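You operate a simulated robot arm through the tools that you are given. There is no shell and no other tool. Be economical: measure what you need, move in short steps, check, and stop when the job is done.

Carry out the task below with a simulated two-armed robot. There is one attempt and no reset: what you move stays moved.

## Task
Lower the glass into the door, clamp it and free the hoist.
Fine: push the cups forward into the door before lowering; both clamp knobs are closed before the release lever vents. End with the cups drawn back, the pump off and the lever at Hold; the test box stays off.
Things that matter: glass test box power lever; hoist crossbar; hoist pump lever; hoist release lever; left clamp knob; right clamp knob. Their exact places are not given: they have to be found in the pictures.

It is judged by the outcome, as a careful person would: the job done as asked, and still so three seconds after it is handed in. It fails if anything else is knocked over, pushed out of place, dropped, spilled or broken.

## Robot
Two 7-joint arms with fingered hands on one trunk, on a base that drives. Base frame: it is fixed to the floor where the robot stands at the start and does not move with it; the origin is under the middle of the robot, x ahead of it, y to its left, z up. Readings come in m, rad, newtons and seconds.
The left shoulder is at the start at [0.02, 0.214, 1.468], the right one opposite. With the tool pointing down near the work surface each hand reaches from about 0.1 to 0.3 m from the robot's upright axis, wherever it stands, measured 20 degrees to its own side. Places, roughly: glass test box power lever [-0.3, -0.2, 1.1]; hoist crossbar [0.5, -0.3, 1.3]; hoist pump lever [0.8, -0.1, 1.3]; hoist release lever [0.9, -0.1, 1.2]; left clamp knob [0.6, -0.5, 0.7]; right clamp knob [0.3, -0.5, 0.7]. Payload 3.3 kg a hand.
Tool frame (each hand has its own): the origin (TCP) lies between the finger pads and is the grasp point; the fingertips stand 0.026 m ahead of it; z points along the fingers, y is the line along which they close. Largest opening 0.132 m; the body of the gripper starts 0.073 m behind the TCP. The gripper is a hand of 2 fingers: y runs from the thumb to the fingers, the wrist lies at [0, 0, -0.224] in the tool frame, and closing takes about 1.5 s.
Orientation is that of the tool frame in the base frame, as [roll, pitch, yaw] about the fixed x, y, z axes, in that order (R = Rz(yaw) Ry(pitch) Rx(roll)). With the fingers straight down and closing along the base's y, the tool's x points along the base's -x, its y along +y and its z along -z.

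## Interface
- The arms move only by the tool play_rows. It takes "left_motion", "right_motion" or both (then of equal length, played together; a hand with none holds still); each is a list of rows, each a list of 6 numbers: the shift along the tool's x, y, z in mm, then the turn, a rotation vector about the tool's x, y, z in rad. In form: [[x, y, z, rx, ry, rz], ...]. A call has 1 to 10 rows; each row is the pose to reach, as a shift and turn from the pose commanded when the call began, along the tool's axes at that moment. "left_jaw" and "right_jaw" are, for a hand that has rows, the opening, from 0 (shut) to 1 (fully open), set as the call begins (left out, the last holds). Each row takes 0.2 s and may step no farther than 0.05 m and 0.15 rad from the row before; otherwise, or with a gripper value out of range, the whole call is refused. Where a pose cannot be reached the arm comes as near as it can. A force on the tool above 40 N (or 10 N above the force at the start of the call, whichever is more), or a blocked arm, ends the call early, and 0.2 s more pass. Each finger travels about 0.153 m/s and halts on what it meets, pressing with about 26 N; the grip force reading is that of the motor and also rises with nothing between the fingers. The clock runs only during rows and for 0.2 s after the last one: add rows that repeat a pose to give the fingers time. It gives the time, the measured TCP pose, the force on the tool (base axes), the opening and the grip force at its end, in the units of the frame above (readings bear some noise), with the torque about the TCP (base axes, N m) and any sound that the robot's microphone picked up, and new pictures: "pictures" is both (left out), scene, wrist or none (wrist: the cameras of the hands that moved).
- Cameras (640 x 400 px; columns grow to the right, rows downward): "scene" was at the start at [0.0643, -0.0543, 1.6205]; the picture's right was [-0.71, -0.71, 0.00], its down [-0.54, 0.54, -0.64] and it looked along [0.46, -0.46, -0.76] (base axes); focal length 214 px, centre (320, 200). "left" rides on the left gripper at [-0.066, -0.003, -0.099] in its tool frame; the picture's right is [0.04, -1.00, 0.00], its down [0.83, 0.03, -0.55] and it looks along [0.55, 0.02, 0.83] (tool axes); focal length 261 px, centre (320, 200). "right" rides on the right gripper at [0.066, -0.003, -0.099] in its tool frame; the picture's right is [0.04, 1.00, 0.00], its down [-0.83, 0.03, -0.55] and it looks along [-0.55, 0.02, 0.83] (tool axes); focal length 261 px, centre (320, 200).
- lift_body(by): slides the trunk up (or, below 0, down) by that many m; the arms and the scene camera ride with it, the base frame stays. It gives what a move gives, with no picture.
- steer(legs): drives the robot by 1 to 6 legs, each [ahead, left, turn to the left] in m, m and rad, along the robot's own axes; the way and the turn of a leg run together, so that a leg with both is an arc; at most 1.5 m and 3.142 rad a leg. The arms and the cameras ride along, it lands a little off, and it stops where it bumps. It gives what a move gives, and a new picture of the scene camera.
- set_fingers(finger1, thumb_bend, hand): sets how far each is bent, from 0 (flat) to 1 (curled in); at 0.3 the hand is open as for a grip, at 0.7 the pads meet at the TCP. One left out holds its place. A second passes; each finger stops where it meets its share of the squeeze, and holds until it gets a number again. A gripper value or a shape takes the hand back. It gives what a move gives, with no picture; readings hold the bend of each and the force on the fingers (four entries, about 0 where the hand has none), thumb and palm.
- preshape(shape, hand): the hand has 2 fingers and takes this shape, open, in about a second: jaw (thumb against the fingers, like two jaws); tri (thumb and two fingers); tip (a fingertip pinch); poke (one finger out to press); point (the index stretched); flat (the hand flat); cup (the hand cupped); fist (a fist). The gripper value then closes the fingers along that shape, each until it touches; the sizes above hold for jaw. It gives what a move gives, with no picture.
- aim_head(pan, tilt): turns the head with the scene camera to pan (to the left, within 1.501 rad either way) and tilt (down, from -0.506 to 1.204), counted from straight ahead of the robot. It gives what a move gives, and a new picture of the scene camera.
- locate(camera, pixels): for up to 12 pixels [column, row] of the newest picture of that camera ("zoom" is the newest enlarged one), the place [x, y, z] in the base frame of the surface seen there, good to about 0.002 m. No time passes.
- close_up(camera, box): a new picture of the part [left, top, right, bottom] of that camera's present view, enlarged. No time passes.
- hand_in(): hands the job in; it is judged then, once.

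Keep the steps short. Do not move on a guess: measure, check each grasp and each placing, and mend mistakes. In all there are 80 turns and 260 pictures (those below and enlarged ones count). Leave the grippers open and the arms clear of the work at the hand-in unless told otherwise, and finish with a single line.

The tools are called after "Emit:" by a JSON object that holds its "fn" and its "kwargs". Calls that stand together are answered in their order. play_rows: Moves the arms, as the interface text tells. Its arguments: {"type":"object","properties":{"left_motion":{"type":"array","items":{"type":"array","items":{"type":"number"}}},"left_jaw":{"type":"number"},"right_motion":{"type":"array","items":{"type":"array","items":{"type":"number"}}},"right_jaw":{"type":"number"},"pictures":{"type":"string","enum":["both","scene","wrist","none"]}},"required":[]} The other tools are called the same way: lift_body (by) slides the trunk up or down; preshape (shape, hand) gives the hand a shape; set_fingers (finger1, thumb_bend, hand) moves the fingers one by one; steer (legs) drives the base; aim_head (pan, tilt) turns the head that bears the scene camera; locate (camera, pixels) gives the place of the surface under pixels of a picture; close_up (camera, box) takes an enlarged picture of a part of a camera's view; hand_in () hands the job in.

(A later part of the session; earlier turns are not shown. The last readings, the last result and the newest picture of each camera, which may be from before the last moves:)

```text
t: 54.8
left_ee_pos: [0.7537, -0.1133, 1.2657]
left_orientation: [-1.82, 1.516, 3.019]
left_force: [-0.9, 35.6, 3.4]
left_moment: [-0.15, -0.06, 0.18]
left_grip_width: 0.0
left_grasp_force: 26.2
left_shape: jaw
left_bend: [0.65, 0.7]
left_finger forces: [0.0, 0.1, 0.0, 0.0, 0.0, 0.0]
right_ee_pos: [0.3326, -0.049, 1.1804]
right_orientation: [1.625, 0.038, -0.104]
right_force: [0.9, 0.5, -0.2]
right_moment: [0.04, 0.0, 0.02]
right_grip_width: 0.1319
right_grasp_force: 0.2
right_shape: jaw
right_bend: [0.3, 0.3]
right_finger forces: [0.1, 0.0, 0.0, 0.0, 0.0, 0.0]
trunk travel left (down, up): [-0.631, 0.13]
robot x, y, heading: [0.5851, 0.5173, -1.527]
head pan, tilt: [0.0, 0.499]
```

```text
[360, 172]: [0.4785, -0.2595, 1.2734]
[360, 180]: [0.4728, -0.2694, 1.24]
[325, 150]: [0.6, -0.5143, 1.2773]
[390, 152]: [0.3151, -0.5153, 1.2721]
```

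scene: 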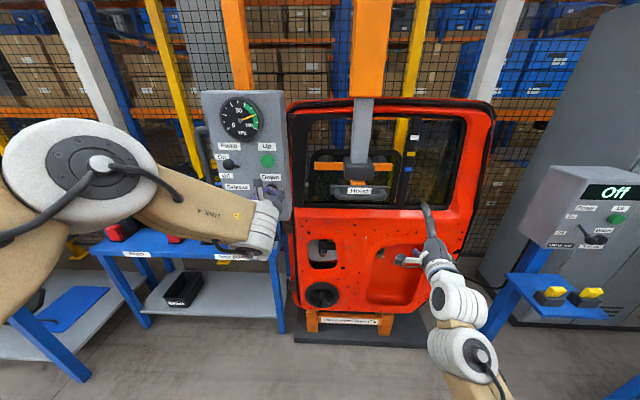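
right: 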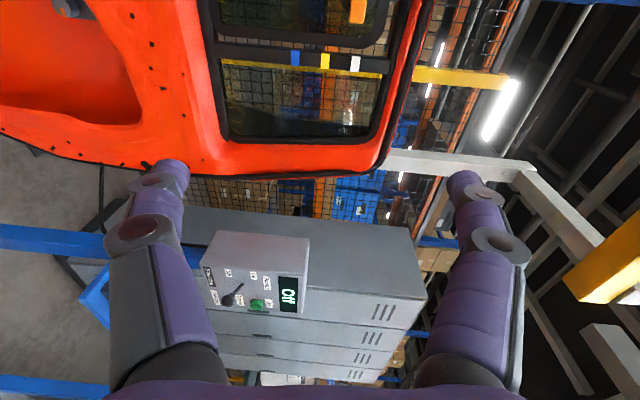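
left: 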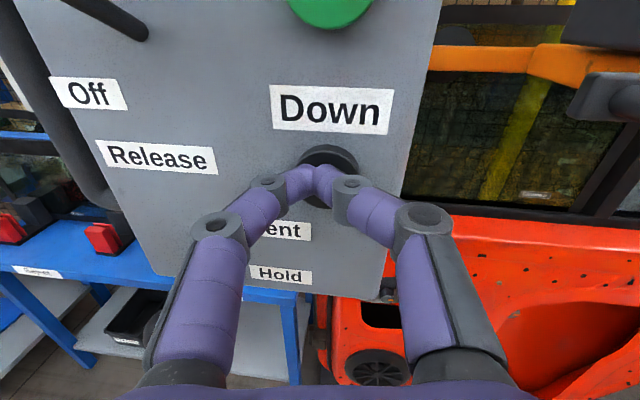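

It's descending steadily, glass sliding behind the door skin. I keep holding and watching.

Emit:
{"fn": "play_rows", "kwargs": {"left_motion": [[0, 0, 0, 0, 0, 0], [0, 0, 0, 0, 0, 0], [0, 0, 0, 0, 0, 0], [0, 0, 0, 0, 0, 0]], "pictures": "scene"}}

Emit:
{"fn": "close_up", "kwargs": {"camera": "scene", "box": [280, 90, 510, 320]}}

```text
t: 55.8
left_ee_pos: [0.7549, -0.1138, 1.2636]
left_orientation: [-1.817, 1.52, 3.02]
left_force: [-0.8, 37.3, 2.7]
left_moment: [-0.1, 0.01, 0.16]
left_grip_width: 0.0
left_grasp_force: 25.6
left_shape: jaw
left_bend: [0.65, 0.7]
left_finger forces: [0.1, 0.1, 0.0, 0.1, 0.0, 0.0]
right_ee_pos: [0.3327, -0.0494, 1.1812]
right_orientation: [1.625, 0.038, -0.104]
right_force: [0.0, -0.3, 0.8]
right_moment: [-0.02, 0.03, -0.01]
right_grip_width: 0.132
right_grasp_force: 0.1
right_shape: jaw
right_bend: [0.3, 0.3]
right_finger forces: [0.0, 0.1, 0.0, 0.1, 0.0, 0.0]
trunk travel left (down, up): [-0.631, 0.13]
robot x, y, heading: [0.5797, 0.5225, -1.53]
head pan, tilt: [0.0, 0.499]
```

scene: 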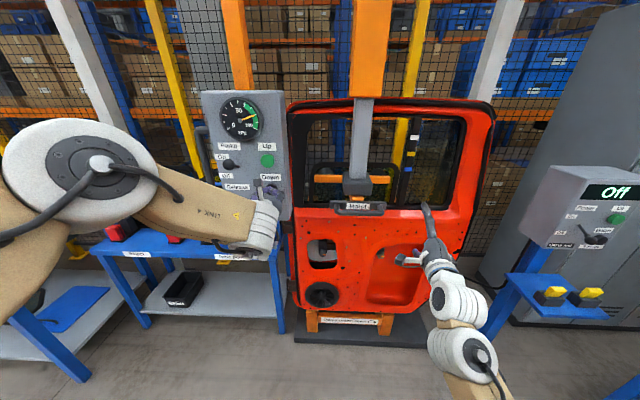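

```text
1.74 times, centred on (395, 205) of scene
```

zoom: 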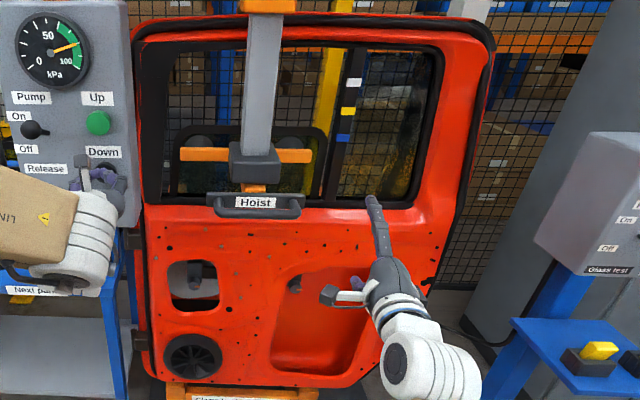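

Emit:
{"fn": "play_rows", "kwargs": {"left_motion": [[0, 0, 0, 0, 0, 0], [0, 0, 0, 0, 0, 0], [0, 0, 0, 0, 0, 0]], "pictures": "scene"}}

Emit:
{"fn": "close_up", "kwargs": {"camera": "scene", "box": [280, 90, 510, 320]}}

```text
t: 56.6
left_ee_pos: [0.7545, -0.1132, 1.2645]
left_orientation: [-1.82, 1.517, 3.018]
left_force: [-0.9, 36.3, 2.2]
left_moment: [-0.12, -0.05, 0.16]
left_grip_width: 0.0001
left_grasp_force: 26.1
left_shape: jaw
left_bend: [0.65, 0.7]
left_finger forces: [0.1, 0.0, 0.0, 0.0, 0.1, 0.0]
right_ee_pos: [0.3328, -0.0492, 1.1804]
right_orientation: [1.626, 0.038, -0.102]
right_force: [0.8, -1.1, 1.0]
right_moment: [0.03, -0.01, -0.01]
right_grip_width: 0.1323
right_grasp_force: 0.0
right_shape: jaw
right_bend: [0.3, 0.3]
right_finger forces: [0.1, 0.1, 0.0, 0.0, 0.0, 0.0]
trunk travel left (down, up): [-0.631, 0.13]
robot x, y, heading: [0.5816, 0.5228, -1.52]
head pan, tilt: [0.0, 0.499]
```

scene: 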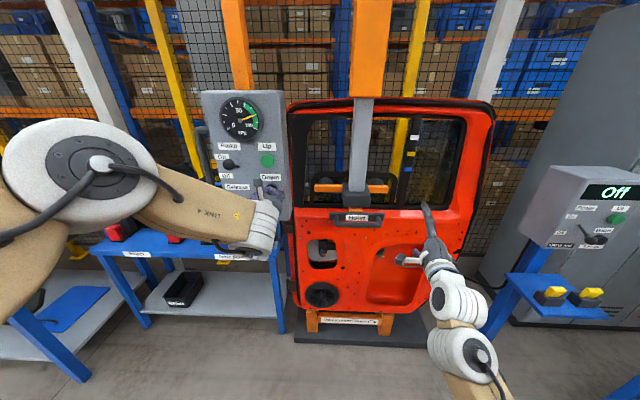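

```text
1.74 times, centred on (395, 205) of scene
```

zoom: 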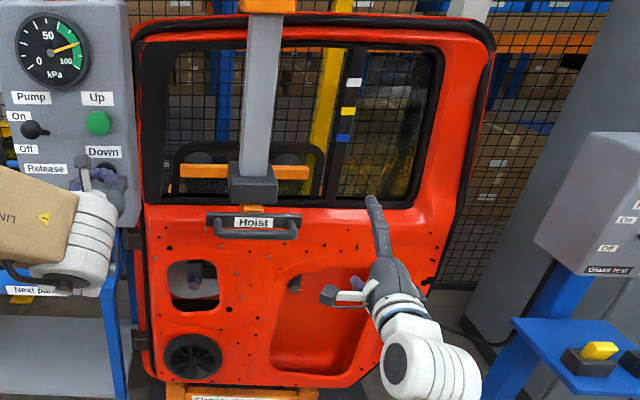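

Emit:
{"fn": "play_rows", "kwargs": {"left_motion": [[0, 0, 0, 0, 0, 0], [0, 0, 0, 0, 0, 0]], "pictures": "scene"}}

Emit:
{"fn": "locate", "kwargs": {"camera": "scene", "pixels": [[358, 219], [325, 188], [356, 198], [320, 210], [385, 215], [335, 175], [360, 230], [320, 178]]}}

```text
t: 57.2
left_ee_pos: [0.7549, -0.1146, 1.2653]
left_orientation: [-1.819, 1.518, 3.018]
left_force: [-0.9, 37.0, 2.1]
left_moment: [-0.13, 0.03, 0.17]
left_grip_width: 0.0
left_grasp_force: 25.9
left_shape: jaw
left_bend: [0.65, 0.7]
left_finger forces: [0.1, 0.1, 0.1, 0.0, 0.0, 0.0]
right_ee_pos: [0.3325, -0.0481, 1.1816]
right_orientation: [1.624, 0.039, -0.102]
right_force: [0.2, -0.3, 0.1]
right_moment: [0.03, -0.01, 0.01]
right_grip_width: 0.1322
right_grasp_force: 0.0
right_shape: jaw
right_bend: [0.3, 0.3]
right_finger forces: [0.0, 0.0, 0.0, 0.0, 0.0, 0.1]
trunk travel left (down, up): [-0.631, 0.13]
robot x, y, heading: [0.5799, 0.5247, -1.53]
head pan, tilt: [0.0, 0.499]
```

scene: 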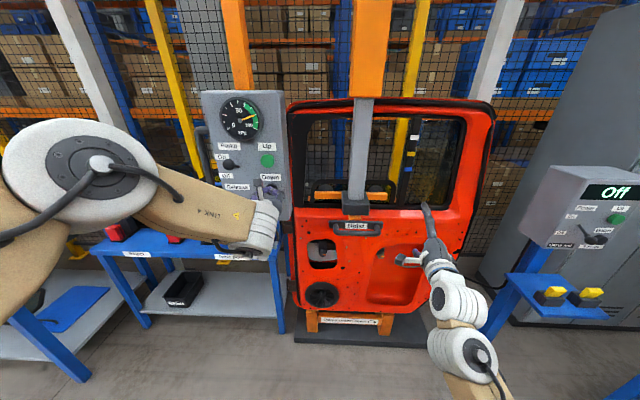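

```text
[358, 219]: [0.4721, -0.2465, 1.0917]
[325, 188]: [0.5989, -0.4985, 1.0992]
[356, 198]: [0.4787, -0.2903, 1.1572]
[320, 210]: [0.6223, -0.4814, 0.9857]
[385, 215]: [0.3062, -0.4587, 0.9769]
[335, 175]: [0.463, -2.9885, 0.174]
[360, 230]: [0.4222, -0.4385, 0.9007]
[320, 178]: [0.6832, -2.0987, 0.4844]
```

Emit:
{"fn": "play_rows", "kwargs": {"left_motion": [[0, 0, 0, 0, 0, 0], [0, 0, 0, 0, 0, 0]], "pictures": "scene"}}

Emit:
{"fn": "close_up", "kwargs": {"camera": "scene", "box": [280, 150, 440, 280]}}

```text
t: 57.8
left_ee_pos: [0.755, -0.1143, 1.2646]
left_orientation: [-1.818, 1.518, 3.021]
left_force: [-1.5, 37.5, 2.6]
left_moment: [-0.14, 0.01, 0.16]
left_grip_width: 0.0001
left_grasp_force: 26.1
left_shape: jaw
left_bend: [0.65, 0.7]
left_finger forces: [0.0, 0.0, 0.0, 0.0, 0.0, 0.1]
right_ee_pos: [0.3318, -0.0487, 1.1805]
right_orientation: [1.625, 0.038, -0.104]
right_force: [0.1, 0.2, 0.0]
right_moment: [-0.03, 0.01, 0.02]
right_grip_width: 0.1318
right_grasp_force: 0.0
right_shape: jaw
right_bend: [0.3, 0.3]
right_finger forces: [0.0, 0.0, 0.1, 0.0, 0.0, 0.1]
trunk travel left (down, up): [-0.631, 0.13]
robot x, y, heading: [0.5849, 0.5198, -1.527]
head pan, tilt: [0.0, 0.499]
```

scene: 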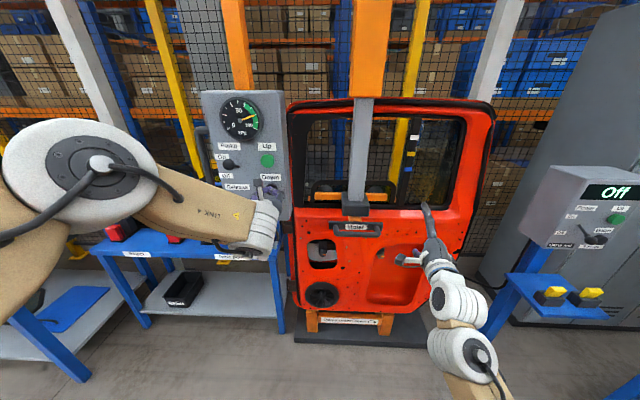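

```text
3.08 times, centred on (360, 215) of scene
```

zoom: 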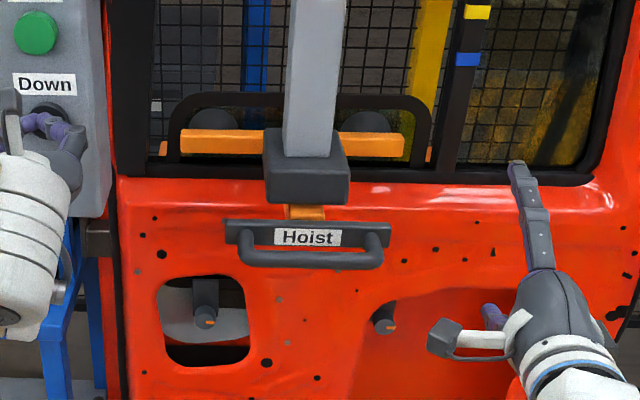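

The plate barely moved (225→226): it seems seated. One more short hold to confirm.

Emit:
{"fn": "play_rows", "kwargs": {"left_motion": [[0, 0, 0, 0, 0, 0], [0, 0, 0, 0, 0, 0], [0, 0, 0, 0, 0, 0]], "pictures": "none"}}

Emit:
{"fn": "close_up", "kwargs": {"camera": "scene", "box": [280, 150, 440, 280]}}

Emit:
{"fn": "locate", "kwargs": {"camera": "zoom", "pixels": [[205, 322], [205, 300], [388, 325], [380, 305], [220, 142], [210, 300], [200, 330], [390, 310], [180, 95]]}}

```text
t: 58.6
left_ee_pos: [0.7547, -0.1146, 1.2651]
left_orientation: [-1.819, 1.518, 3.021]
left_force: [-1.1, 36.9, 0.4]
left_moment: [-0.09, 0.02, 0.15]
left_grip_width: 0.0
left_grasp_force: 26.2
left_shape: jaw
left_bend: [0.65, 0.7]
left_finger forces: [0.1, 0.0, 0.1, 0.0, 0.1, 0.1]
right_ee_pos: [0.3321, -0.0494, 1.1813]
right_orientation: [1.625, 0.038, -0.103]
right_force: [0.2, 0.5, -0.1]
right_moment: [0.03, 0.02, -0.03]
right_grip_width: 0.1318
right_grasp_force: 0.0
right_shape: jaw
right_bend: [0.3, 0.3]
right_finger forces: [0.1, 0.0, 0.1, 0.0, 0.1, 0.0]
trunk travel left (down, up): [-0.631, 0.13]
robot x, y, heading: [0.5815, 0.5183, -1.531]
head pan, tilt: [0.0, 0.499]
```

```text
3.08 times, centred on (360, 215) of scene
```

zoom: 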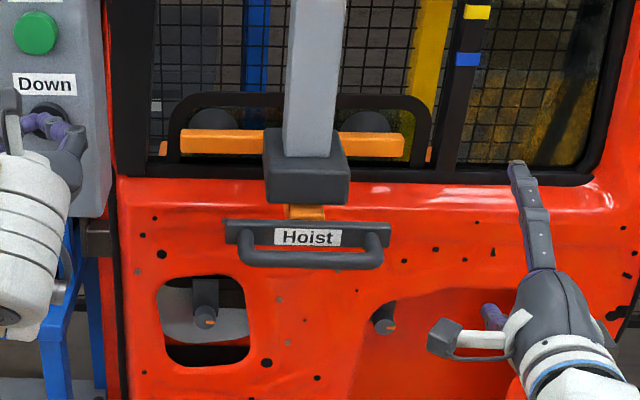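

```text
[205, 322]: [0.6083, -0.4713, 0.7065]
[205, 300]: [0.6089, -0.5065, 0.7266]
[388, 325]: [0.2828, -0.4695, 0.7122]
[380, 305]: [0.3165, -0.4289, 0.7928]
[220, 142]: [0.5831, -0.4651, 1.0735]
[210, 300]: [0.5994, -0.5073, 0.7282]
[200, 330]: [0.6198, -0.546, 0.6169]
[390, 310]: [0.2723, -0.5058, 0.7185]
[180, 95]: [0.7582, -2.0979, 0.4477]
```

Unchanged: the glass is seated. I release the button and draw the left hand back, open it, then back the base off and shift right.

Emit:
{"fn": "play_rows", "kwargs": {"left_motion": [[0, 0, -20, 0, 0, 0], [0, 0, -40, 0, 0, 0]], "pictures": "none"}}

Emit:
{"fn": "steer", "kwargs": {"legs": [[-0.2, 0, 0], [0, -0.14, -0.04]]}}

Emit:
{"fn": "lift_body", "kwargs": {"by": -0.5}}

Emit:
{"fn": "play_rows", "kwargs": {"left_motion": [[0, 0, 0, 0, 0, 0], [0, 0, 0, 0, 0, 0], [0, 0, 0, 0, 0, 0], [0, 0, 0, 0, 0, 0]], "left_jaw": 1, "pictures": "both"}}

```text
t: 59.2
left_ee_pos: [0.7481, -0.079, 1.2632]
left_orientation: [-1.896, 1.516, 2.941]
left_force: [-0.5, 0.8, -0.5]
left_moment: [0.02, -0.02, 0.0]
left_grip_width: 0.0001
left_grasp_force: 26.4
left_shape: jaw
left_bend: [0.64, 0.7]
left_finger forces: [0.0, 0.0, 0.0, 0.0, 0.1, 0.0]
right_ee_pos: [0.3313, -0.0553, 1.1771]
right_orientation: [1.633, 0.038, -0.102]
right_force: [0.4, 1.2, 0.5]
right_moment: [0.0, 0.01, 0.01]
right_grip_width: 0.1321
right_grasp_force: 0.1
right_shape: jaw
right_bend: [0.3, 0.3]
right_finger forces: [0.0, 0.0, 0.0, 0.0, 0.0, 0.0]
trunk travel left (down, up): [-0.631, 0.13]
robot x, y, heading: [0.5861, 0.5204, -1.532]
head pan, tilt: [0.0, 0.499]
```

```text
t: 61.7
left_ee_pos: [0.5784, 0.1145, 1.2612]
left_orientation: [-1.926, 1.519, 2.882]
left_force: [-0.2, 0.2, 1.2]
left_moment: [0.0, -0.01, 0.03]
left_grip_width: 0.0
left_grasp_force: 26.0
left_shape: jaw
left_bend: [0.64, 0.7]
left_finger forces: [0.0, 0.1, 0.1, 0.0, 0.1, 0.0]
right_ee_pos: [0.163, 0.1537, 1.177]
right_orientation: [1.632, 0.037, -0.138]
right_force: [-0.2, 0.2, -0.4]
right_moment: [0.0, 0.01, 0.05]
right_grip_width: 0.1321
right_grasp_force: 0.0
right_shape: jaw
right_bend: [0.3, 0.3]
right_finger forces: [0.0, 0.0, 0.0, 0.1, 0.1, 0.0]
trunk travel left (down, up): [-0.631, 0.13]
robot x, y, heading: [0.436, 0.7247, -1.566]
head pan, tilt: [0.0, 0.499]
```

scene: 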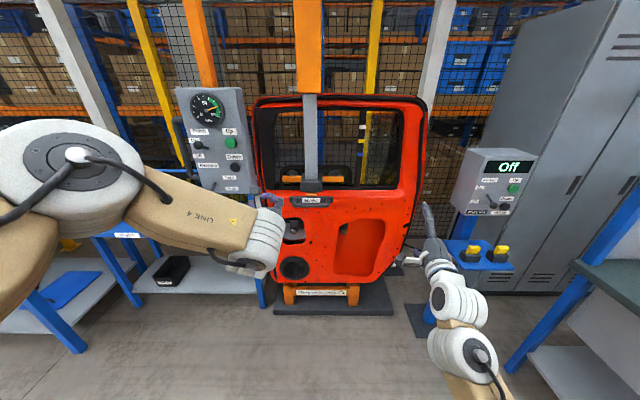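

```text
refused: -0.5 is not a number from -0.4 to 0.4
```

```text
t: 62.7
left_ee_pos: [0.5803, 0.1149, 1.2629]
left_orientation: [-1.92, 1.517, 2.884]
left_force: [0.3, 0.5, -0.7]
left_moment: [0.01, 0.02, -0.01]
left_grip_width: 0.1319
left_grasp_force: 0.2
left_shape: jaw
left_bend: [0.3, 0.3]
left_finger forces: [0.0, 0.1, 0.0, 0.1, 0.0, 0.0]
right_ee_pos: [0.1659, 0.1528, 1.178]
right_orientation: [1.632, 0.037, -0.138]
right_force: [0.2, -0.1, 1.1]
right_moment: [-0.08, 0.0, 0.0]
right_grip_width: 0.1321
right_grasp_force: 0.0
right_shape: jaw
right_bend: [0.3, 0.3]
right_finger forces: [0.1, 0.0, 0.0, 0.1, 0.1, 0.0]
trunk travel left (down, up): [-0.631, 0.13]
robot x, y, heading: [0.4338, 0.7211, -1.565]
head pan, tilt: [0.0, 0.499]
```

scene: 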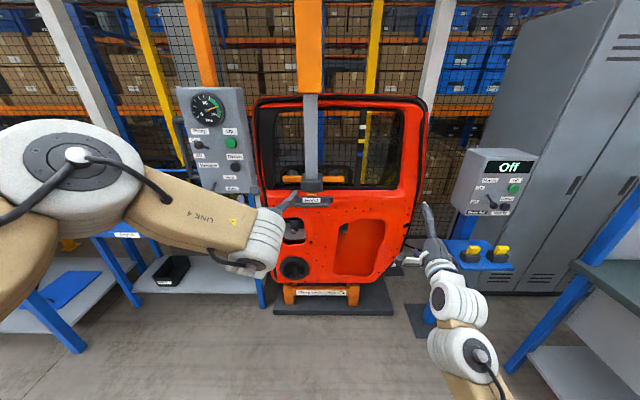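
left: 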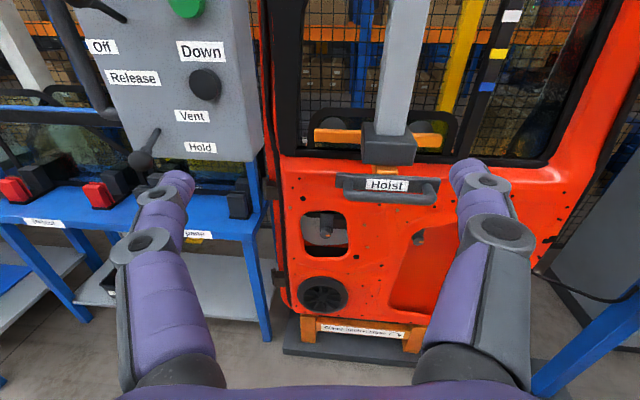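

I check the small blue stand on the right and the table before lowering the trunk.

Emit:
{"fn": "locate", "kwargs": {"camera": "scene", "pixels": [[455, 255], [515, 262], [470, 252], [435, 315], [480, 180], [250, 290], [70, 345], [250, 245], [580, 275]]}}

Emit:
{"fn": "close_up", "kwargs": {"camera": "left", "box": [280, 180, 460, 300]}}

```text
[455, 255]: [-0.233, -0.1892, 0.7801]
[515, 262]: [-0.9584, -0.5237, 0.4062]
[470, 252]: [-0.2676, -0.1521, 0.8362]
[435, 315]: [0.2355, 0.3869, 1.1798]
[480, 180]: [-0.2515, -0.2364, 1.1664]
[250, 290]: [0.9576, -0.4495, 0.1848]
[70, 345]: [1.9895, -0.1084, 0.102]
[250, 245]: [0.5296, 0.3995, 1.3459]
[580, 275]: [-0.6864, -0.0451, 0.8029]
```

```text
3.33 times, centred on (370, 240) of left
```

zoom: 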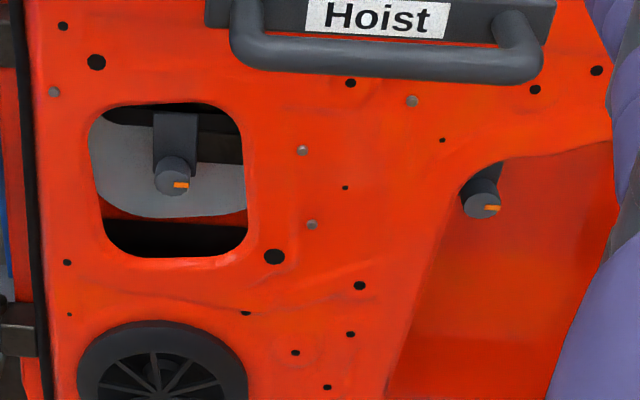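

Stands are well clear. Knobs are round with an orange mark at 3 o'clock. I lower the trunk in two steps.

Emit:
{"fn": "lift_body", "kwargs": {"by": -0.4}}

Emit:
{"fn": "lift_body", "kwargs": {"by": -0.13}}

Emit:
{"fn": "play_rows", "kwargs": {"left_motion": [[0, 0, 0, 0, 0, 0]], "pictures": "both"}}

```text
t: 66.5
left_ee_pos: [0.5814, 0.1141, 0.8623]
left_orientation: [-1.911, 1.516, 2.895]
left_force: [0.8, -0.2, 0.6]
left_moment: [0.02, 0.01, -0.01]
left_grip_width: 0.132
left_grasp_force: 0.1
left_shape: jaw
left_bend: [0.3, 0.3]
left_finger forces: [0.0, 0.0, 0.1, 0.1, 0.0, 0.0]
right_ee_pos: [0.1653, 0.1529, 0.7776]
right_orientation: [1.633, 0.037, -0.137]
right_force: [0.1, -0.1, -1.2]
right_moment: [0.0, -0.02, 0.03]
right_grip_width: 0.1319
right_grasp_force: 0.1
right_shape: jaw
right_bend: [0.3, 0.3]
right_finger forces: [0.0, 0.1, 0.0, 0.1, 0.1, 0.1]
trunk travel left (down, up): [-0.231, 0.53]
robot x, y, heading: [0.4355, 0.7186, -1.564]
head pan, tilt: [0.0, 0.499]
```

```text
t: 68.1
left_ee_pos: [0.6101, 0.0998, 0.7015]
left_orientation: [-2.44, 1.454, 2.427]
left_force: [0.0, 0.2, -0.6]
left_moment: [0.02, 0.01, 0.03]
left_grip_width: 0.1319
left_grasp_force: 0.2
left_shape: jaw
left_bend: [0.3, 0.3]
left_finger forces: [0.0, 0.1, 0.2, 0.0, 0.0, 0.0]
right_ee_pos: [0.1653, 0.1535, 0.6481]
right_orientation: [1.631, 0.038, -0.139]
right_force: [-0.4, 0.5, -0.3]
right_moment: [0.01, -0.04, 0.01]
right_grip_width: 0.1318
right_grasp_force: 0.1
right_shape: jaw
right_bend: [0.3, 0.3]
right_finger forces: [0.0, 0.0, 0.0, 0.0, 0.0, 0.0]
trunk travel left (down, up): [-0.101, 0.66]
robot x, y, heading: [0.437, 0.7196, -1.566]
head pan, tilt: [0.0, 0.499]
```

```text
t: 68.7
left_ee_pos: [0.6113, 0.0996, 0.7029]
left_orientation: [-2.398, 1.451, 2.47]
left_force: [0.0, -0.2, 0.6]
left_moment: [-0.03, 0.01, -0.01]
left_grip_width: 0.132
left_grasp_force: 0.0
left_shape: jaw
left_bend: [0.3, 0.3]
left_finger forces: [0.0, 0.0, 0.1, 0.0, 0.1, 0.0]
right_ee_pos: [0.1665, 0.1531, 0.6481]
right_orientation: [1.629, 0.04, -0.137]
right_force: [0.9, -0.6, -0.1]
right_moment: [0.02, 0.01, 0.05]
right_grip_width: 0.1319
right_grasp_force: 0.0
right_shape: jaw
right_bend: [0.3, 0.3]
right_finger forces: [0.0, 0.0, 0.0, 0.0, 0.0, 0.1]
trunk travel left (down, up): [-0.101, 0.66]
robot x, y, heading: [0.4369, 0.7228, -1.565]
head pan, tilt: [0.0, 0.499]
stopped in row 1 (left hand): the arm was blocked; the commanded pose is now the measured one
```

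scene: 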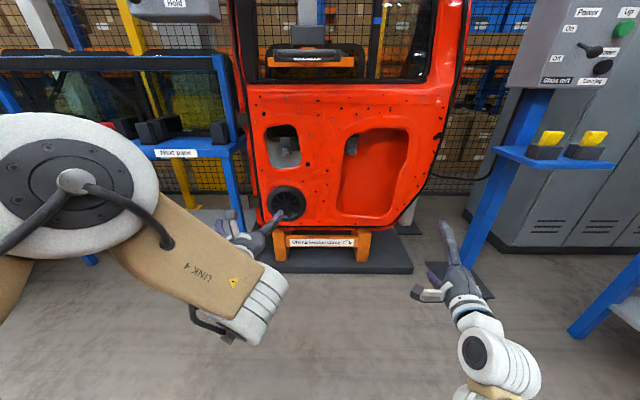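
left: 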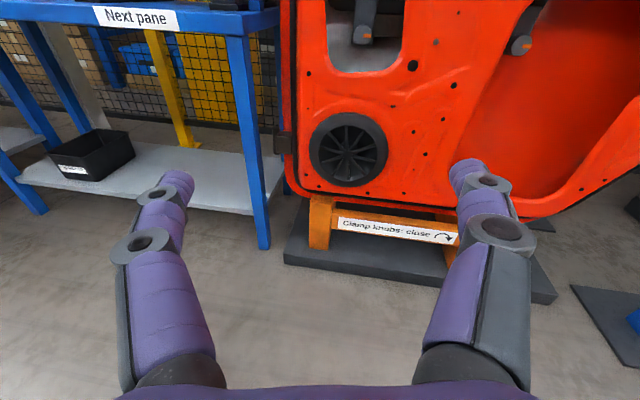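

The left arm jammed against the body this low. I raise the trunk 0.1 m and extend the left arm forward while levelling it; then check.

Emit:
{"fn": "lift_body", "kwargs": {"by": 0.1}}

Emit:
{"fn": "play_rows", "kwargs": {"left_motion": [[0, 0, 20, 0.03, -0.02, 0.01], [0, 0, 40, 0.06, -0.04, 0.03], [0, -3, 60, 0.09, -0.06, 0.05], [0, -6, 90, 0.12, -0.08, 0.07], [0, -8, 120, 0.15, -0.09, 0.08], [0, -10, 150, 0.15, -0.09, 0.08]], "pictures": "wrist"}}

Emit:
{"fn": "locate", "kwargs": {"camera": "scene", "pixels": [[330, 265], [400, 265], [250, 220], [375, 225], [100, 255]]}}

```text
t: 70.0
left_ee_pos: [0.6083, 0.099, 0.8022]
left_orientation: [-2.427, 1.452, 2.436]
left_force: [0.6, 0.4, 0.6]
left_moment: [-0.02, 0.02, -0.02]
left_grip_width: 0.1318
left_grasp_force: 0.1
left_shape: jaw
left_bend: [0.3, 0.3]
left_finger forces: [0.1, 0.1, 0.0, 0.0, 0.1, 0.0]
right_ee_pos: [0.1657, 0.1537, 0.7463]
right_orientation: [1.632, 0.039, -0.138]
right_force: [0.1, -0.5, 0.3]
right_moment: [-0.01, -0.02, -0.02]
right_grip_width: 0.1321
right_grasp_force: 0.0
right_shape: jaw
right_bend: [0.3, 0.3]
right_finger forces: [0.0, 0.1, 0.0, 0.0, 0.0, 0.0]
trunk travel left (down, up): [-0.201, 0.56]
robot x, y, heading: [0.4342, 0.7226, -1.568]
head pan, tilt: [0.0, 0.499]
```

```text
t: 71.5
left_ee_pos: [0.621, -0.0487, 0.7897]
left_orientation: [-0.334, 1.563, -1.903]
left_force: [0.3, -0.4, 0.9]
left_moment: [0.01, -0.01, 0.02]
left_grip_width: 0.1322
left_grasp_force: 0.1
left_shape: jaw
left_bend: [0.3, 0.3]
left_finger forces: [0.0, 0.0, 0.0, 0.0, 0.1, 0.1]
right_ee_pos: [0.1659, 0.153, 0.7482]
right_orientation: [1.63, 0.038, -0.138]
right_force: [0.0, 0.2, 0.3]
right_moment: [0.0, 0.01, -0.01]
right_grip_width: 0.132
right_grasp_force: 0.1
right_shape: jaw
right_bend: [0.3, 0.3]
right_finger forces: [0.1, 0.1, 0.1, 0.0, 0.0, 0.0]
trunk travel left (down, up): [-0.201, 0.56]
robot x, y, heading: [0.4359, 0.7232, -1.565]
head pan, tilt: [0.0, 0.499]
```

left: 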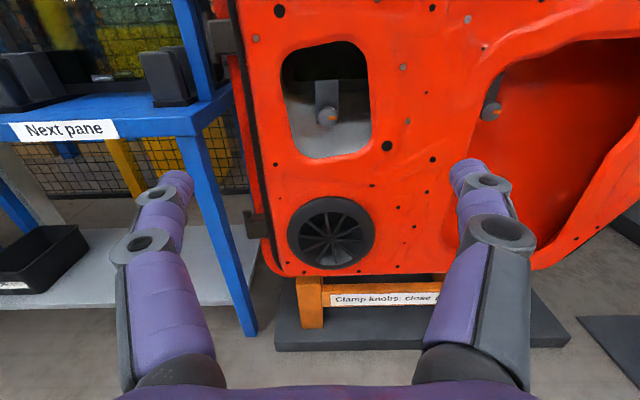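

```text
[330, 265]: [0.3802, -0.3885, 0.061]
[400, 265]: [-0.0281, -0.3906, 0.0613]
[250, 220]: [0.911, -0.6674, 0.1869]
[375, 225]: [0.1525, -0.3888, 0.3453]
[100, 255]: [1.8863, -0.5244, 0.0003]
```

The left hand now points squarely forward. I enlarge and measure the left knob and its window.

Emit:
{"fn": "close_up", "kwargs": {"camera": "left", "box": [270, 30, 390, 170]}}

Emit:
{"fn": "locate", "kwargs": {"camera": "left", "pixels": [[325, 116], [317, 116], [333, 116], [325, 108], [286, 75], [370, 85], [330, 42], [330, 157], [492, 110], [486, 110], [498, 108], [480, 95]]}}

```text
2.86 times, centred on (330, 100) of left
```

zoom: 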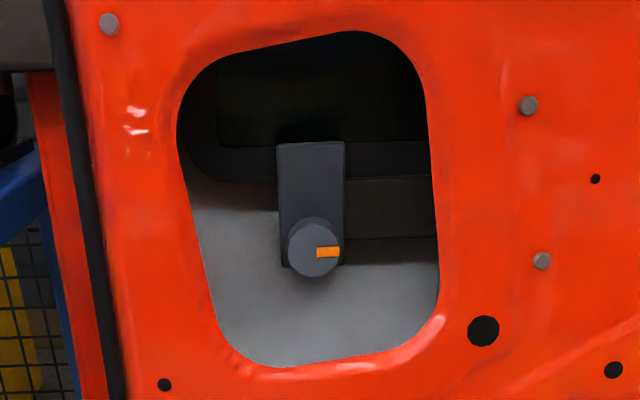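

```text
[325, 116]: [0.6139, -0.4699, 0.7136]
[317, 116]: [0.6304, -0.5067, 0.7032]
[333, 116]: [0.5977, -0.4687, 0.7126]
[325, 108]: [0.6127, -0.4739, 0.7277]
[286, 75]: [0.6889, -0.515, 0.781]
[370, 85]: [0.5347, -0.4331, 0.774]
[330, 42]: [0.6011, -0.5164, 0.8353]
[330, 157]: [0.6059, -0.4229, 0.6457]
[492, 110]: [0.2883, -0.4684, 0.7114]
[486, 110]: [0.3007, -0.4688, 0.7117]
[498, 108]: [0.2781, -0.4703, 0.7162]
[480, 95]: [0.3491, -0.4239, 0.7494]
```

Left knob centre ≈(0.611,-0.47,0.713), Ø≈32 mm, 37 mm deep, in a 150 mm wide window. I lower the trunk 77 mm, narrow the jaw, and drive ahead 28 cm.

Emit:
{"fn": "lift_body", "kwargs": {"by": -0.077}}

Emit:
{"fn": "steer", "kwargs": {"legs": [[0.28, 0, 0]]}}

Emit:
{"fn": "play_rows", "kwargs": {"left_motion": [[0, 0, 0, 0, 0, 0], [0, 0, 0, 0, 0, 0], [0, 0, 0, 0, 0, 0]], "left_jaw": 0.6}}

```text
t: 72.6
left_ee_pos: [0.6207, -0.0508, 0.7132]
left_orientation: [-0.399, 1.56, -1.967]
left_force: [0.3, -0.5, 0.2]
left_moment: [0.02, -0.01, 0.0]
left_grip_width: 0.132
left_grasp_force: 0.1
left_shape: jaw
left_bend: [0.3, 0.3]
left_finger forces: [0.0, 0.0, 0.0, 0.0, 0.0, 0.1]
right_ee_pos: [0.1666, 0.1538, 0.6721]
right_orientation: [1.629, 0.038, -0.138]
right_force: [-0.1, 0.5, 0.5]
right_moment: [-0.02, 0.01, 0.0]
right_grip_width: 0.132
right_grasp_force: 0.0
right_shape: jaw
right_bend: [0.3, 0.3]
right_finger forces: [0.0, 0.0, 0.1, 0.0, 0.0, 0.0]
trunk travel left (down, up): [-0.124, 0.637]
robot x, y, heading: [0.4353, 0.7206, -1.561]
head pan, tilt: [0.0, 0.499]
```

```text
t: 74.5
left_ee_pos: [0.6168, -0.3277, 0.712]
left_orientation: [-0.423, 1.562, -1.999]
left_force: [-0.1, -0.2, -0.3]
left_moment: [0.0, -0.02, -0.02]
left_grip_width: 0.132
left_grasp_force: 0.1
left_shape: jaw
left_bend: [0.3, 0.3]
left_finger forces: [0.0, 0.0, 0.0, 0.1, 0.0, 0.0]
right_ee_pos: [0.1636, -0.1225, 0.6706]
right_orientation: [1.632, 0.038, -0.144]
right_force: [0.3, -0.3, 0.1]
right_moment: [-0.03, 0.01, -0.02]
right_grip_width: 0.1319
right_grasp_force: 0.0
right_shape: jaw
right_bend: [0.3, 0.3]
right_finger forces: [0.0, 0.0, 0.0, 0.0, 0.0, 0.0]
trunk travel left (down, up): [-0.124, 0.637]
robot x, y, heading: [0.4357, 0.4435, -1.576]
head pan, tilt: [0.0, 0.499]
```

scene: 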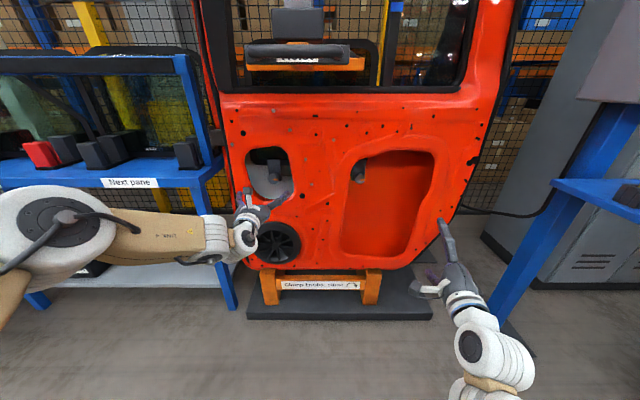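

```text
t: 75.3
left_ee_pos: [0.6165, -0.3272, 0.7123]
left_orientation: [-0.433, 1.562, -2.009]
left_force: [0.4, 1.0, 0.7]
left_moment: [0.04, 0.04, -0.02]
left_grip_width: 0.0797
left_grasp_force: 0.1
left_shape: jaw
left_bend: [0.71, 0.7]
left_finger forces: [0.0, 0.0, 0.1, 0.1, 0.1, 0.0]
right_ee_pos: [0.1635, -0.1249, 0.6716]
right_orientation: [1.631, 0.039, -0.146]
right_force: [0.6, 0.3, -0.2]
right_moment: [0.0, -0.04, -0.01]
right_grip_width: 0.1318
right_grasp_force: 0.1
right_shape: jaw
right_bend: [0.3, 0.3]
right_finger forces: [0.1, 0.1, 0.1, 0.0, 0.0, 0.0]
trunk travel left (down, up): [-0.124, 0.637]
robot x, y, heading: [0.437, 0.4452, -1.57]
head pan, tilt: [0.0, 0.499]
```

scene: 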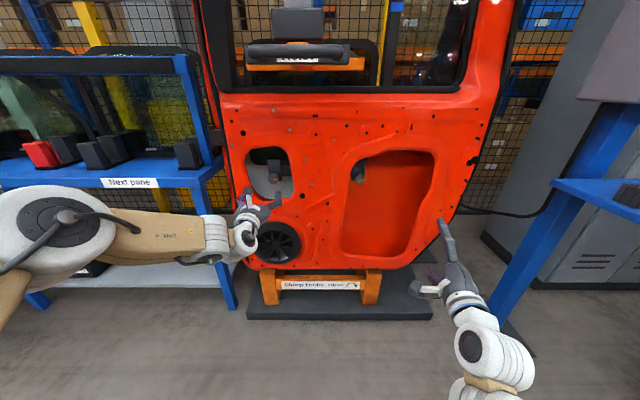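
left: 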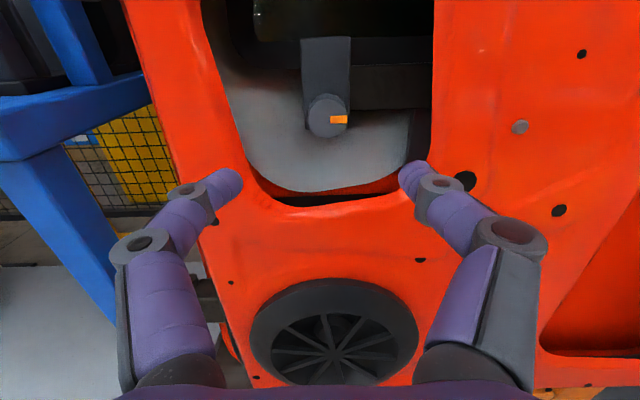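

Emit:
{"fn": "locate", "kwargs": {"camera": "left", "pixels": [[235, 175], [408, 172], [190, 190], [440, 183], [130, 245], [520, 230], [330, 117], [310, 117], [346, 117], [225, 100], [432, 100], [305, 200]]}}

```text
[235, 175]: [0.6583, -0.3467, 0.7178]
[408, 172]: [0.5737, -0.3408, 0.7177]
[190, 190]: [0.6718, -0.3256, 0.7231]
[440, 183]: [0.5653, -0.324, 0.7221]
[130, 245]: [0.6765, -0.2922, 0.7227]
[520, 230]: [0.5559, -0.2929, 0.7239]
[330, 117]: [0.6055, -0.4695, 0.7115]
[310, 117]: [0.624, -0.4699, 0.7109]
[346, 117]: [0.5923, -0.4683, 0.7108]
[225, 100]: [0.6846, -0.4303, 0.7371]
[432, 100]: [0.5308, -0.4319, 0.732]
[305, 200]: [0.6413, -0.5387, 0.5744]
```

Tips are 21 mm ahead of the TCP, centred at x=0.616; knob at x=0.608. I drive ahead 11 cm with 6 mm to the right, staying short of the knob.

Emit:
{"fn": "steer", "kwargs": {"legs": [[0.11, -0.007, 0]]}}

Emit:
{"fn": "close_up", "kwargs": {"camera": "left", "box": [160, 20, 500, 240]}}

Emit:
{"fn": "locate", "kwargs": {"camera": "zoom", "pixels": [[320, 150], [290, 150], [350, 150], [320, 120]]}}

```text
t: 76.5
left_ee_pos: [0.6109, -0.4408, 0.7121]
left_orientation: [-0.425, 1.562, -2.001]
left_force: [0.5, -0.4, 0.8]
left_moment: [-0.02, 0.02, -0.01]
left_grip_width: 0.0798
left_grasp_force: 0.0
left_shape: jaw
left_bend: [0.71, 0.7]
left_finger forces: [0.0, 0.0, 0.0, 0.1, 0.1, 0.0]
right_ee_pos: [0.1573, -0.2352, 0.6703]
right_orientation: [1.633, 0.039, -0.142]
right_force: [-0.9, 0.7, -0.6]
right_moment: [0.0, -0.01, 0.03]
right_grip_width: 0.1318
right_grasp_force: 0.0
right_shape: jaw
right_bend: [0.3, 0.3]
right_finger forces: [0.0, 0.0, 0.2, 0.0, 0.0, 0.0]
trunk travel left (down, up): [-0.124, 0.637]
robot x, y, heading: [0.4314, 0.3321, -1.569]
head pan, tilt: [0.0, 0.499]
```

scene: 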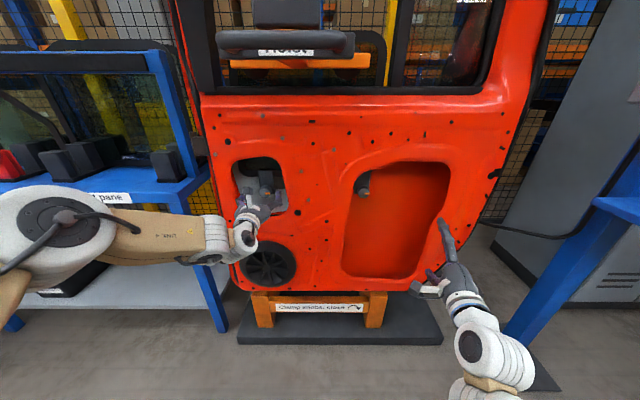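

```text
1.82 times, centred on (330, 130) of left
```

zoom: 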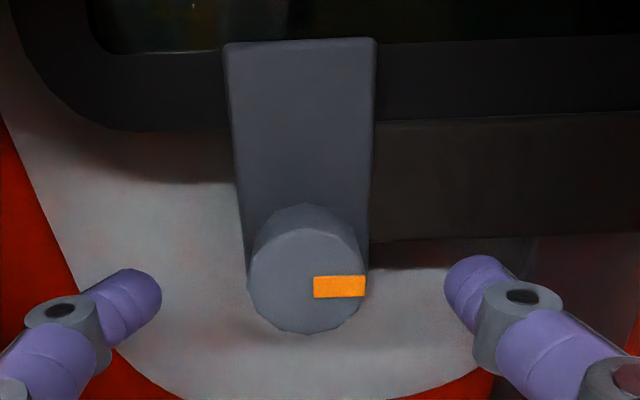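

```text
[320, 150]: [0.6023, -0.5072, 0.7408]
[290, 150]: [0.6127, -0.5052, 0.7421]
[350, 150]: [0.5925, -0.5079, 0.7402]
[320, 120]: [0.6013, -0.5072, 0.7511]
```

The knob is centred between the fingertips. I advance 32 mm and close.

Emit:
{"fn": "play_rows", "kwargs": {"left_motion": [[0, -2, 11, 0, 0, 0], [0, -2, 22, 0, 0, 0], [0, -2, 32, 0, 0, 0], [0, -2, 32, 0, 0, 0]], "pictures": "none"}}

Emit:
{"fn": "play_rows", "kwargs": {"left_motion": [[0, 0, 0, 0, 0, 0], [0, 0, 0, 0, 0, 0], [0, 0, 0, 0, 0, 0], [0, 0, 0, 0, 0, 0], [0, 0, 0, 0, 0, 0]], "left_jaw": 0, "pictures": "wrist"}}

```text
t: 77.5
left_ee_pos: [0.6082, -0.472, 0.7116]
left_orientation: [-0.442, 1.561, -2.018]
left_force: [0.5, 0.4, -0.1]
left_moment: [-0.03, 0.01, -0.03]
left_grip_width: 0.0797
left_grasp_force: 0.1
left_shape: jaw
left_bend: [0.71, 0.7]
left_finger forces: [0.0, 0.0, 0.0, 0.1, 0.1, 0.0]
right_ee_pos: [0.1567, -0.2358, 0.6706]
right_orientation: [1.632, 0.038, -0.143]
right_force: [0.4, -1.1, 0.2]
right_moment: [-0.01, -0.01, -0.02]
right_grip_width: 0.1319
right_grasp_force: 0.1
right_shape: jaw
right_bend: [0.3, 0.3]
right_finger forces: [0.1, 0.0, 0.1, 0.0, 0.0, 0.1]
trunk travel left (down, up): [-0.124, 0.637]
robot x, y, heading: [0.4257, 0.3323, -1.57]
head pan, tilt: [0.0, 0.499]
```

```text
t: 78.7
left_ee_pos: [0.6093, -0.473, 0.7144]
left_orientation: [-0.422, 1.561, -1.996]
left_force: [0.5, -4.2, 2.4]
left_moment: [-0.04, -0.02, 0.0]
left_grip_width: 0.0289
left_grasp_force: 25.7
left_shape: jaw
left_bend: [0.73, 0.7]
left_finger forces: [22.7, 0.0, 0.1, 0.0, 22.9, 0.0]
right_ee_pos: [0.1578, -0.2359, 0.6706]
right_orientation: [1.631, 0.039, -0.143]
right_force: [-0.9, 1.3, 0.0]
right_moment: [0.0, -0.03, 0.01]
right_grip_width: 0.1322
right_grasp_force: 0.1
right_shape: jaw
right_bend: [0.3, 0.3]
right_finger forces: [0.0, 0.1, 0.0, 0.1, 0.1, 0.0]
trunk travel left (down, up): [-0.124, 0.637]
robot x, y, heading: [0.4291, 0.3329, -1.571]
head pan, tilt: [0.0, 0.499]
```

left: 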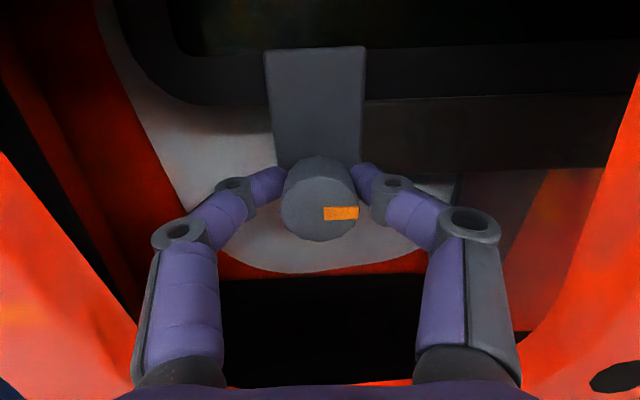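

Knob held (23 N on each finger, 29 mm). I turn it clockwise (+rz) in small steps.

Emit:
{"fn": "play_rows", "kwargs": {"left_motion": [[0, 0, 0, 0, 0, 0.12], [0, 0, 0, 0, 0, 0.24], [0, 0, 0, 0, 0, 0.36], [0, 0, 0, 0, 0, 0.48], [0, 0, 0, 0, 0, 0.6], [0, 0, 0, 0, 0, 0.72], [0, 0, 0, 0, 0, 0.84], [0, 0, 0, 0, 0, 0.84]], "pictures": "wrist"}}

```text
t: 80.5
left_ee_pos: [0.6063, -0.4716, 0.7125]
left_orientation: [1.563, 0.732, -0.011]
left_force: [-13.8, 3.5, -1.6]
left_moment: [0.13, 0.09, -0.31]
left_grip_width: 0.0287
left_grasp_force: 26.2
left_shape: jaw
left_bend: [0.73, 0.7]
left_finger forces: [21.6, 0.0, 0.0, 0.0, 32.2, 0.0]
right_ee_pos: [0.1562, -0.235, 0.6711]
right_orientation: [1.633, 0.038, -0.143]
right_force: [-0.6, -0.7, 0.2]
right_moment: [-0.01, 0.01, -0.03]
right_grip_width: 0.132
right_grasp_force: 0.1
right_shape: jaw
right_bend: [0.3, 0.3]
right_finger forces: [0.1, 0.0, 0.0, 0.0, 0.0, 0.0]
trunk travel left (down, up): [-0.124, 0.637]
robot x, y, heading: [0.4246, 0.3298, -1.569]
head pan, tilt: [0.0, 0.499]
```

left: 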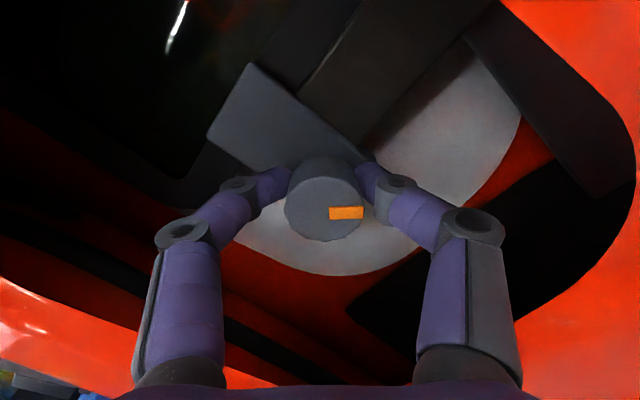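

The knob turned with the hand (mark unchanged relative to the fingers, world rotated ~48°). I continue.

Emit:
{"fn": "play_rows", "kwargs": {"left_motion": [[0, 0, 0, 0, 0, 0.12], [0, 0, 0, 0, 0, 0.24], [0, 0, 0, 0, 0, 0.36], [0, 0, 0, 0, 0, 0.48], [0, 0, 0, 0, 0, 0.6], [0, 0, 0, 0, 0, 0.72], [0, 0, 0, 0, 0, 0.8], [0, 0, 0, 0, 0, 0.8]], "pictures": "wrist"}}

```text
t: 82.3
left_ee_pos: [0.568, -0.3595, 0.7352]
left_orientation: [1.562, -0.068, 0.001]
left_force: [0.2, -0.2, 0.6]
left_moment: [0.01, 0.01, 0.0]
left_grip_width: 0.0162
left_grasp_force: 26.2
left_shape: jaw
left_bend: [0.78, 0.73]
left_finger forces: [0.0, 0.0, 0.0, 0.0, 0.0, 0.0]
left hand out of reach, approached as far as the arm can: row 1, 2, 3, 4, 5, 6, 7, 8
right_ee_pos: [0.1571, -0.2354, 0.67]
right_orientation: [1.632, 0.039, -0.143]
right_force: [0.5, -0.6, 0.1]
right_moment: [-0.03, 0.01, -0.02]
right_grip_width: 0.1319
right_grasp_force: 0.0
right_shape: jaw
right_bend: [0.3, 0.3]
right_finger forces: [0.0, 0.1, 0.0, 0.0, 0.0, 0.0]
trunk travel left (down, up): [-0.124, 0.637]
robot x, y, heading: [0.4314, 0.3296, -1.567]
head pan, tilt: [0.0, 0.499]
```

left: 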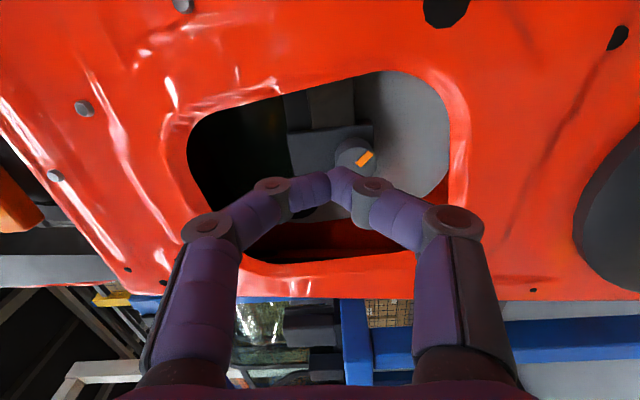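

The arm's reach ran out and the fingers slipped off; the knob stays turned about 48° (mark at ~4:30). The hand is outside the skin. I open, rotate back to the start orientation, and drive 5 cm closer for reach.

Emit:
{"fn": "play_rows", "kwargs": {"left_motion": [[0, 0, 0, 0, 0, -0.15], [5, -2, 0, 0, 0, -0.3], [10, -5, 0, 0, 0, -0.45], [15, -8, 0, 0, 0, -0.6], [20, -11, 0, 0, 0, -0.75], [25, -14, 0, 0, 0, -0.9], [30, -17, 0, 0, 0, -1.05], [35, -20, 0, 0, 0, -1.2], [40, -23, 0, 0, 0, -1.35], [40, -23, 0, 0, 0, -1.5]], "left_jaw": 0.6, "pictures": "wrist"}}

Emit:
{"fn": "locate", "kwargs": {"camera": "left", "pixels": [[320, 120], [330, 110], [310, 120]]}}

```text
t: 84.5
left_ee_pos: [0.6077, -0.3538, 0.7109]
left_orientation: [1.509, 1.436, -0.063]
left_force: [0.2, 0.4, 0.1]
left_moment: [0.01, -0.01, 0.02]
left_grip_width: 0.0788
left_grasp_force: 0.1
left_shape: jaw
left_bend: [0.71, 0.7]
left_finger forces: [0.0, 0.1, 0.1, 0.1, 0.0, 0.1]
right_ee_pos: [0.1565, -0.2363, 0.6697]
right_orientation: [1.632, 0.039, -0.144]
right_force: [-0.1, -0.4, 0.3]
right_moment: [-0.01, -0.01, -0.02]
right_grip_width: 0.132
right_grasp_force: 0.1
right_shape: jaw
right_bend: [0.3, 0.3]
right_finger forces: [0.0, 0.0, 0.0, 0.1, 0.0, 0.0]
trunk travel left (down, up): [-0.124, 0.637]
robot x, y, heading: [0.424, 0.3335, -1.572]
head pan, tilt: [0.0, 0.499]
```

left: 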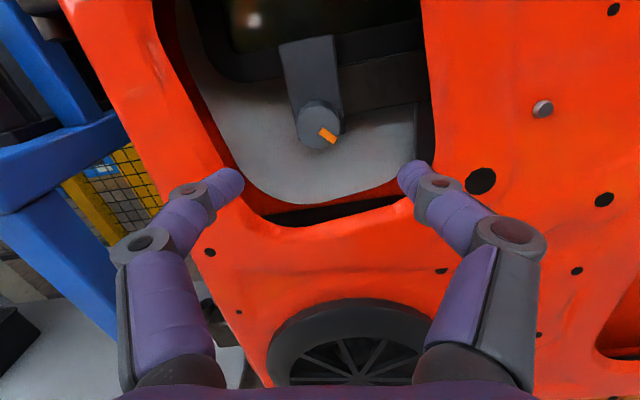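

```text
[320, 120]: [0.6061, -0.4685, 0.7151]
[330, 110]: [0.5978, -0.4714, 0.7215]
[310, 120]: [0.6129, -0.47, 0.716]
```

The mark now shows ~40–45° turned. I drive 8 cm ahead, then reach 38 mm with the arm and grip again.

Emit:
{"fn": "steer", "kwargs": {"legs": [[0.08, 0, 0]]}}

Emit:
{"fn": "close_up", "kwargs": {"camera": "left", "box": [160, 20, 500, 240]}}

```text
t: 85.6
left_ee_pos: [0.6065, -0.4362, 0.7113]
left_orientation: [1.511, 1.435, -0.064]
left_force: [0.3, -0.6, -0.6]
left_moment: [0.0, 0.01, 0.01]
left_grip_width: 0.0788
left_grasp_force: 0.0
left_shape: jaw
left_bend: [0.71, 0.7]
left_finger forces: [0.0, 0.0, 0.0, 0.1, 0.0, 0.1]
right_ee_pos: [0.1552, -0.317, 0.6713]
right_orientation: [1.633, 0.04, -0.144]
right_force: [-0.1, -0.6, -0.2]
right_moment: [-0.03, 0.03, -0.01]
right_grip_width: 0.132
right_grasp_force: 0.1
right_shape: jaw
right_bend: [0.3, 0.3]
right_finger forces: [0.0, 0.1, 0.0, 0.0, 0.0, 0.0]
trunk travel left (down, up): [-0.124, 0.637]
robot x, y, heading: [0.4282, 0.2517, -1.568]
head pan, tilt: [0.0, 0.499]
```

scene: 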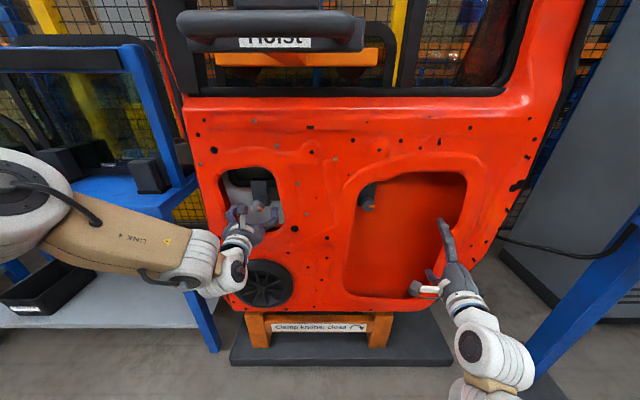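

```text
1.82 times, centred on (330, 130) of left
```

zoom: 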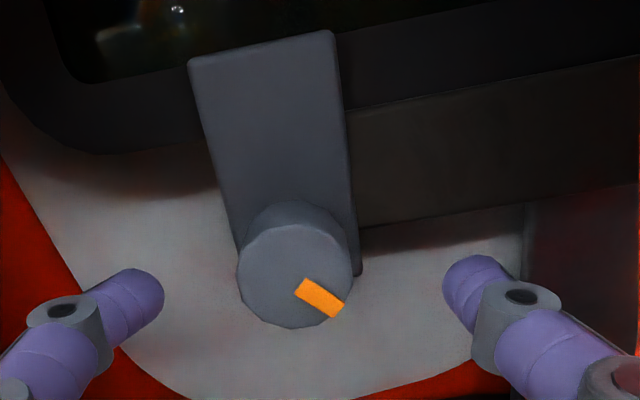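

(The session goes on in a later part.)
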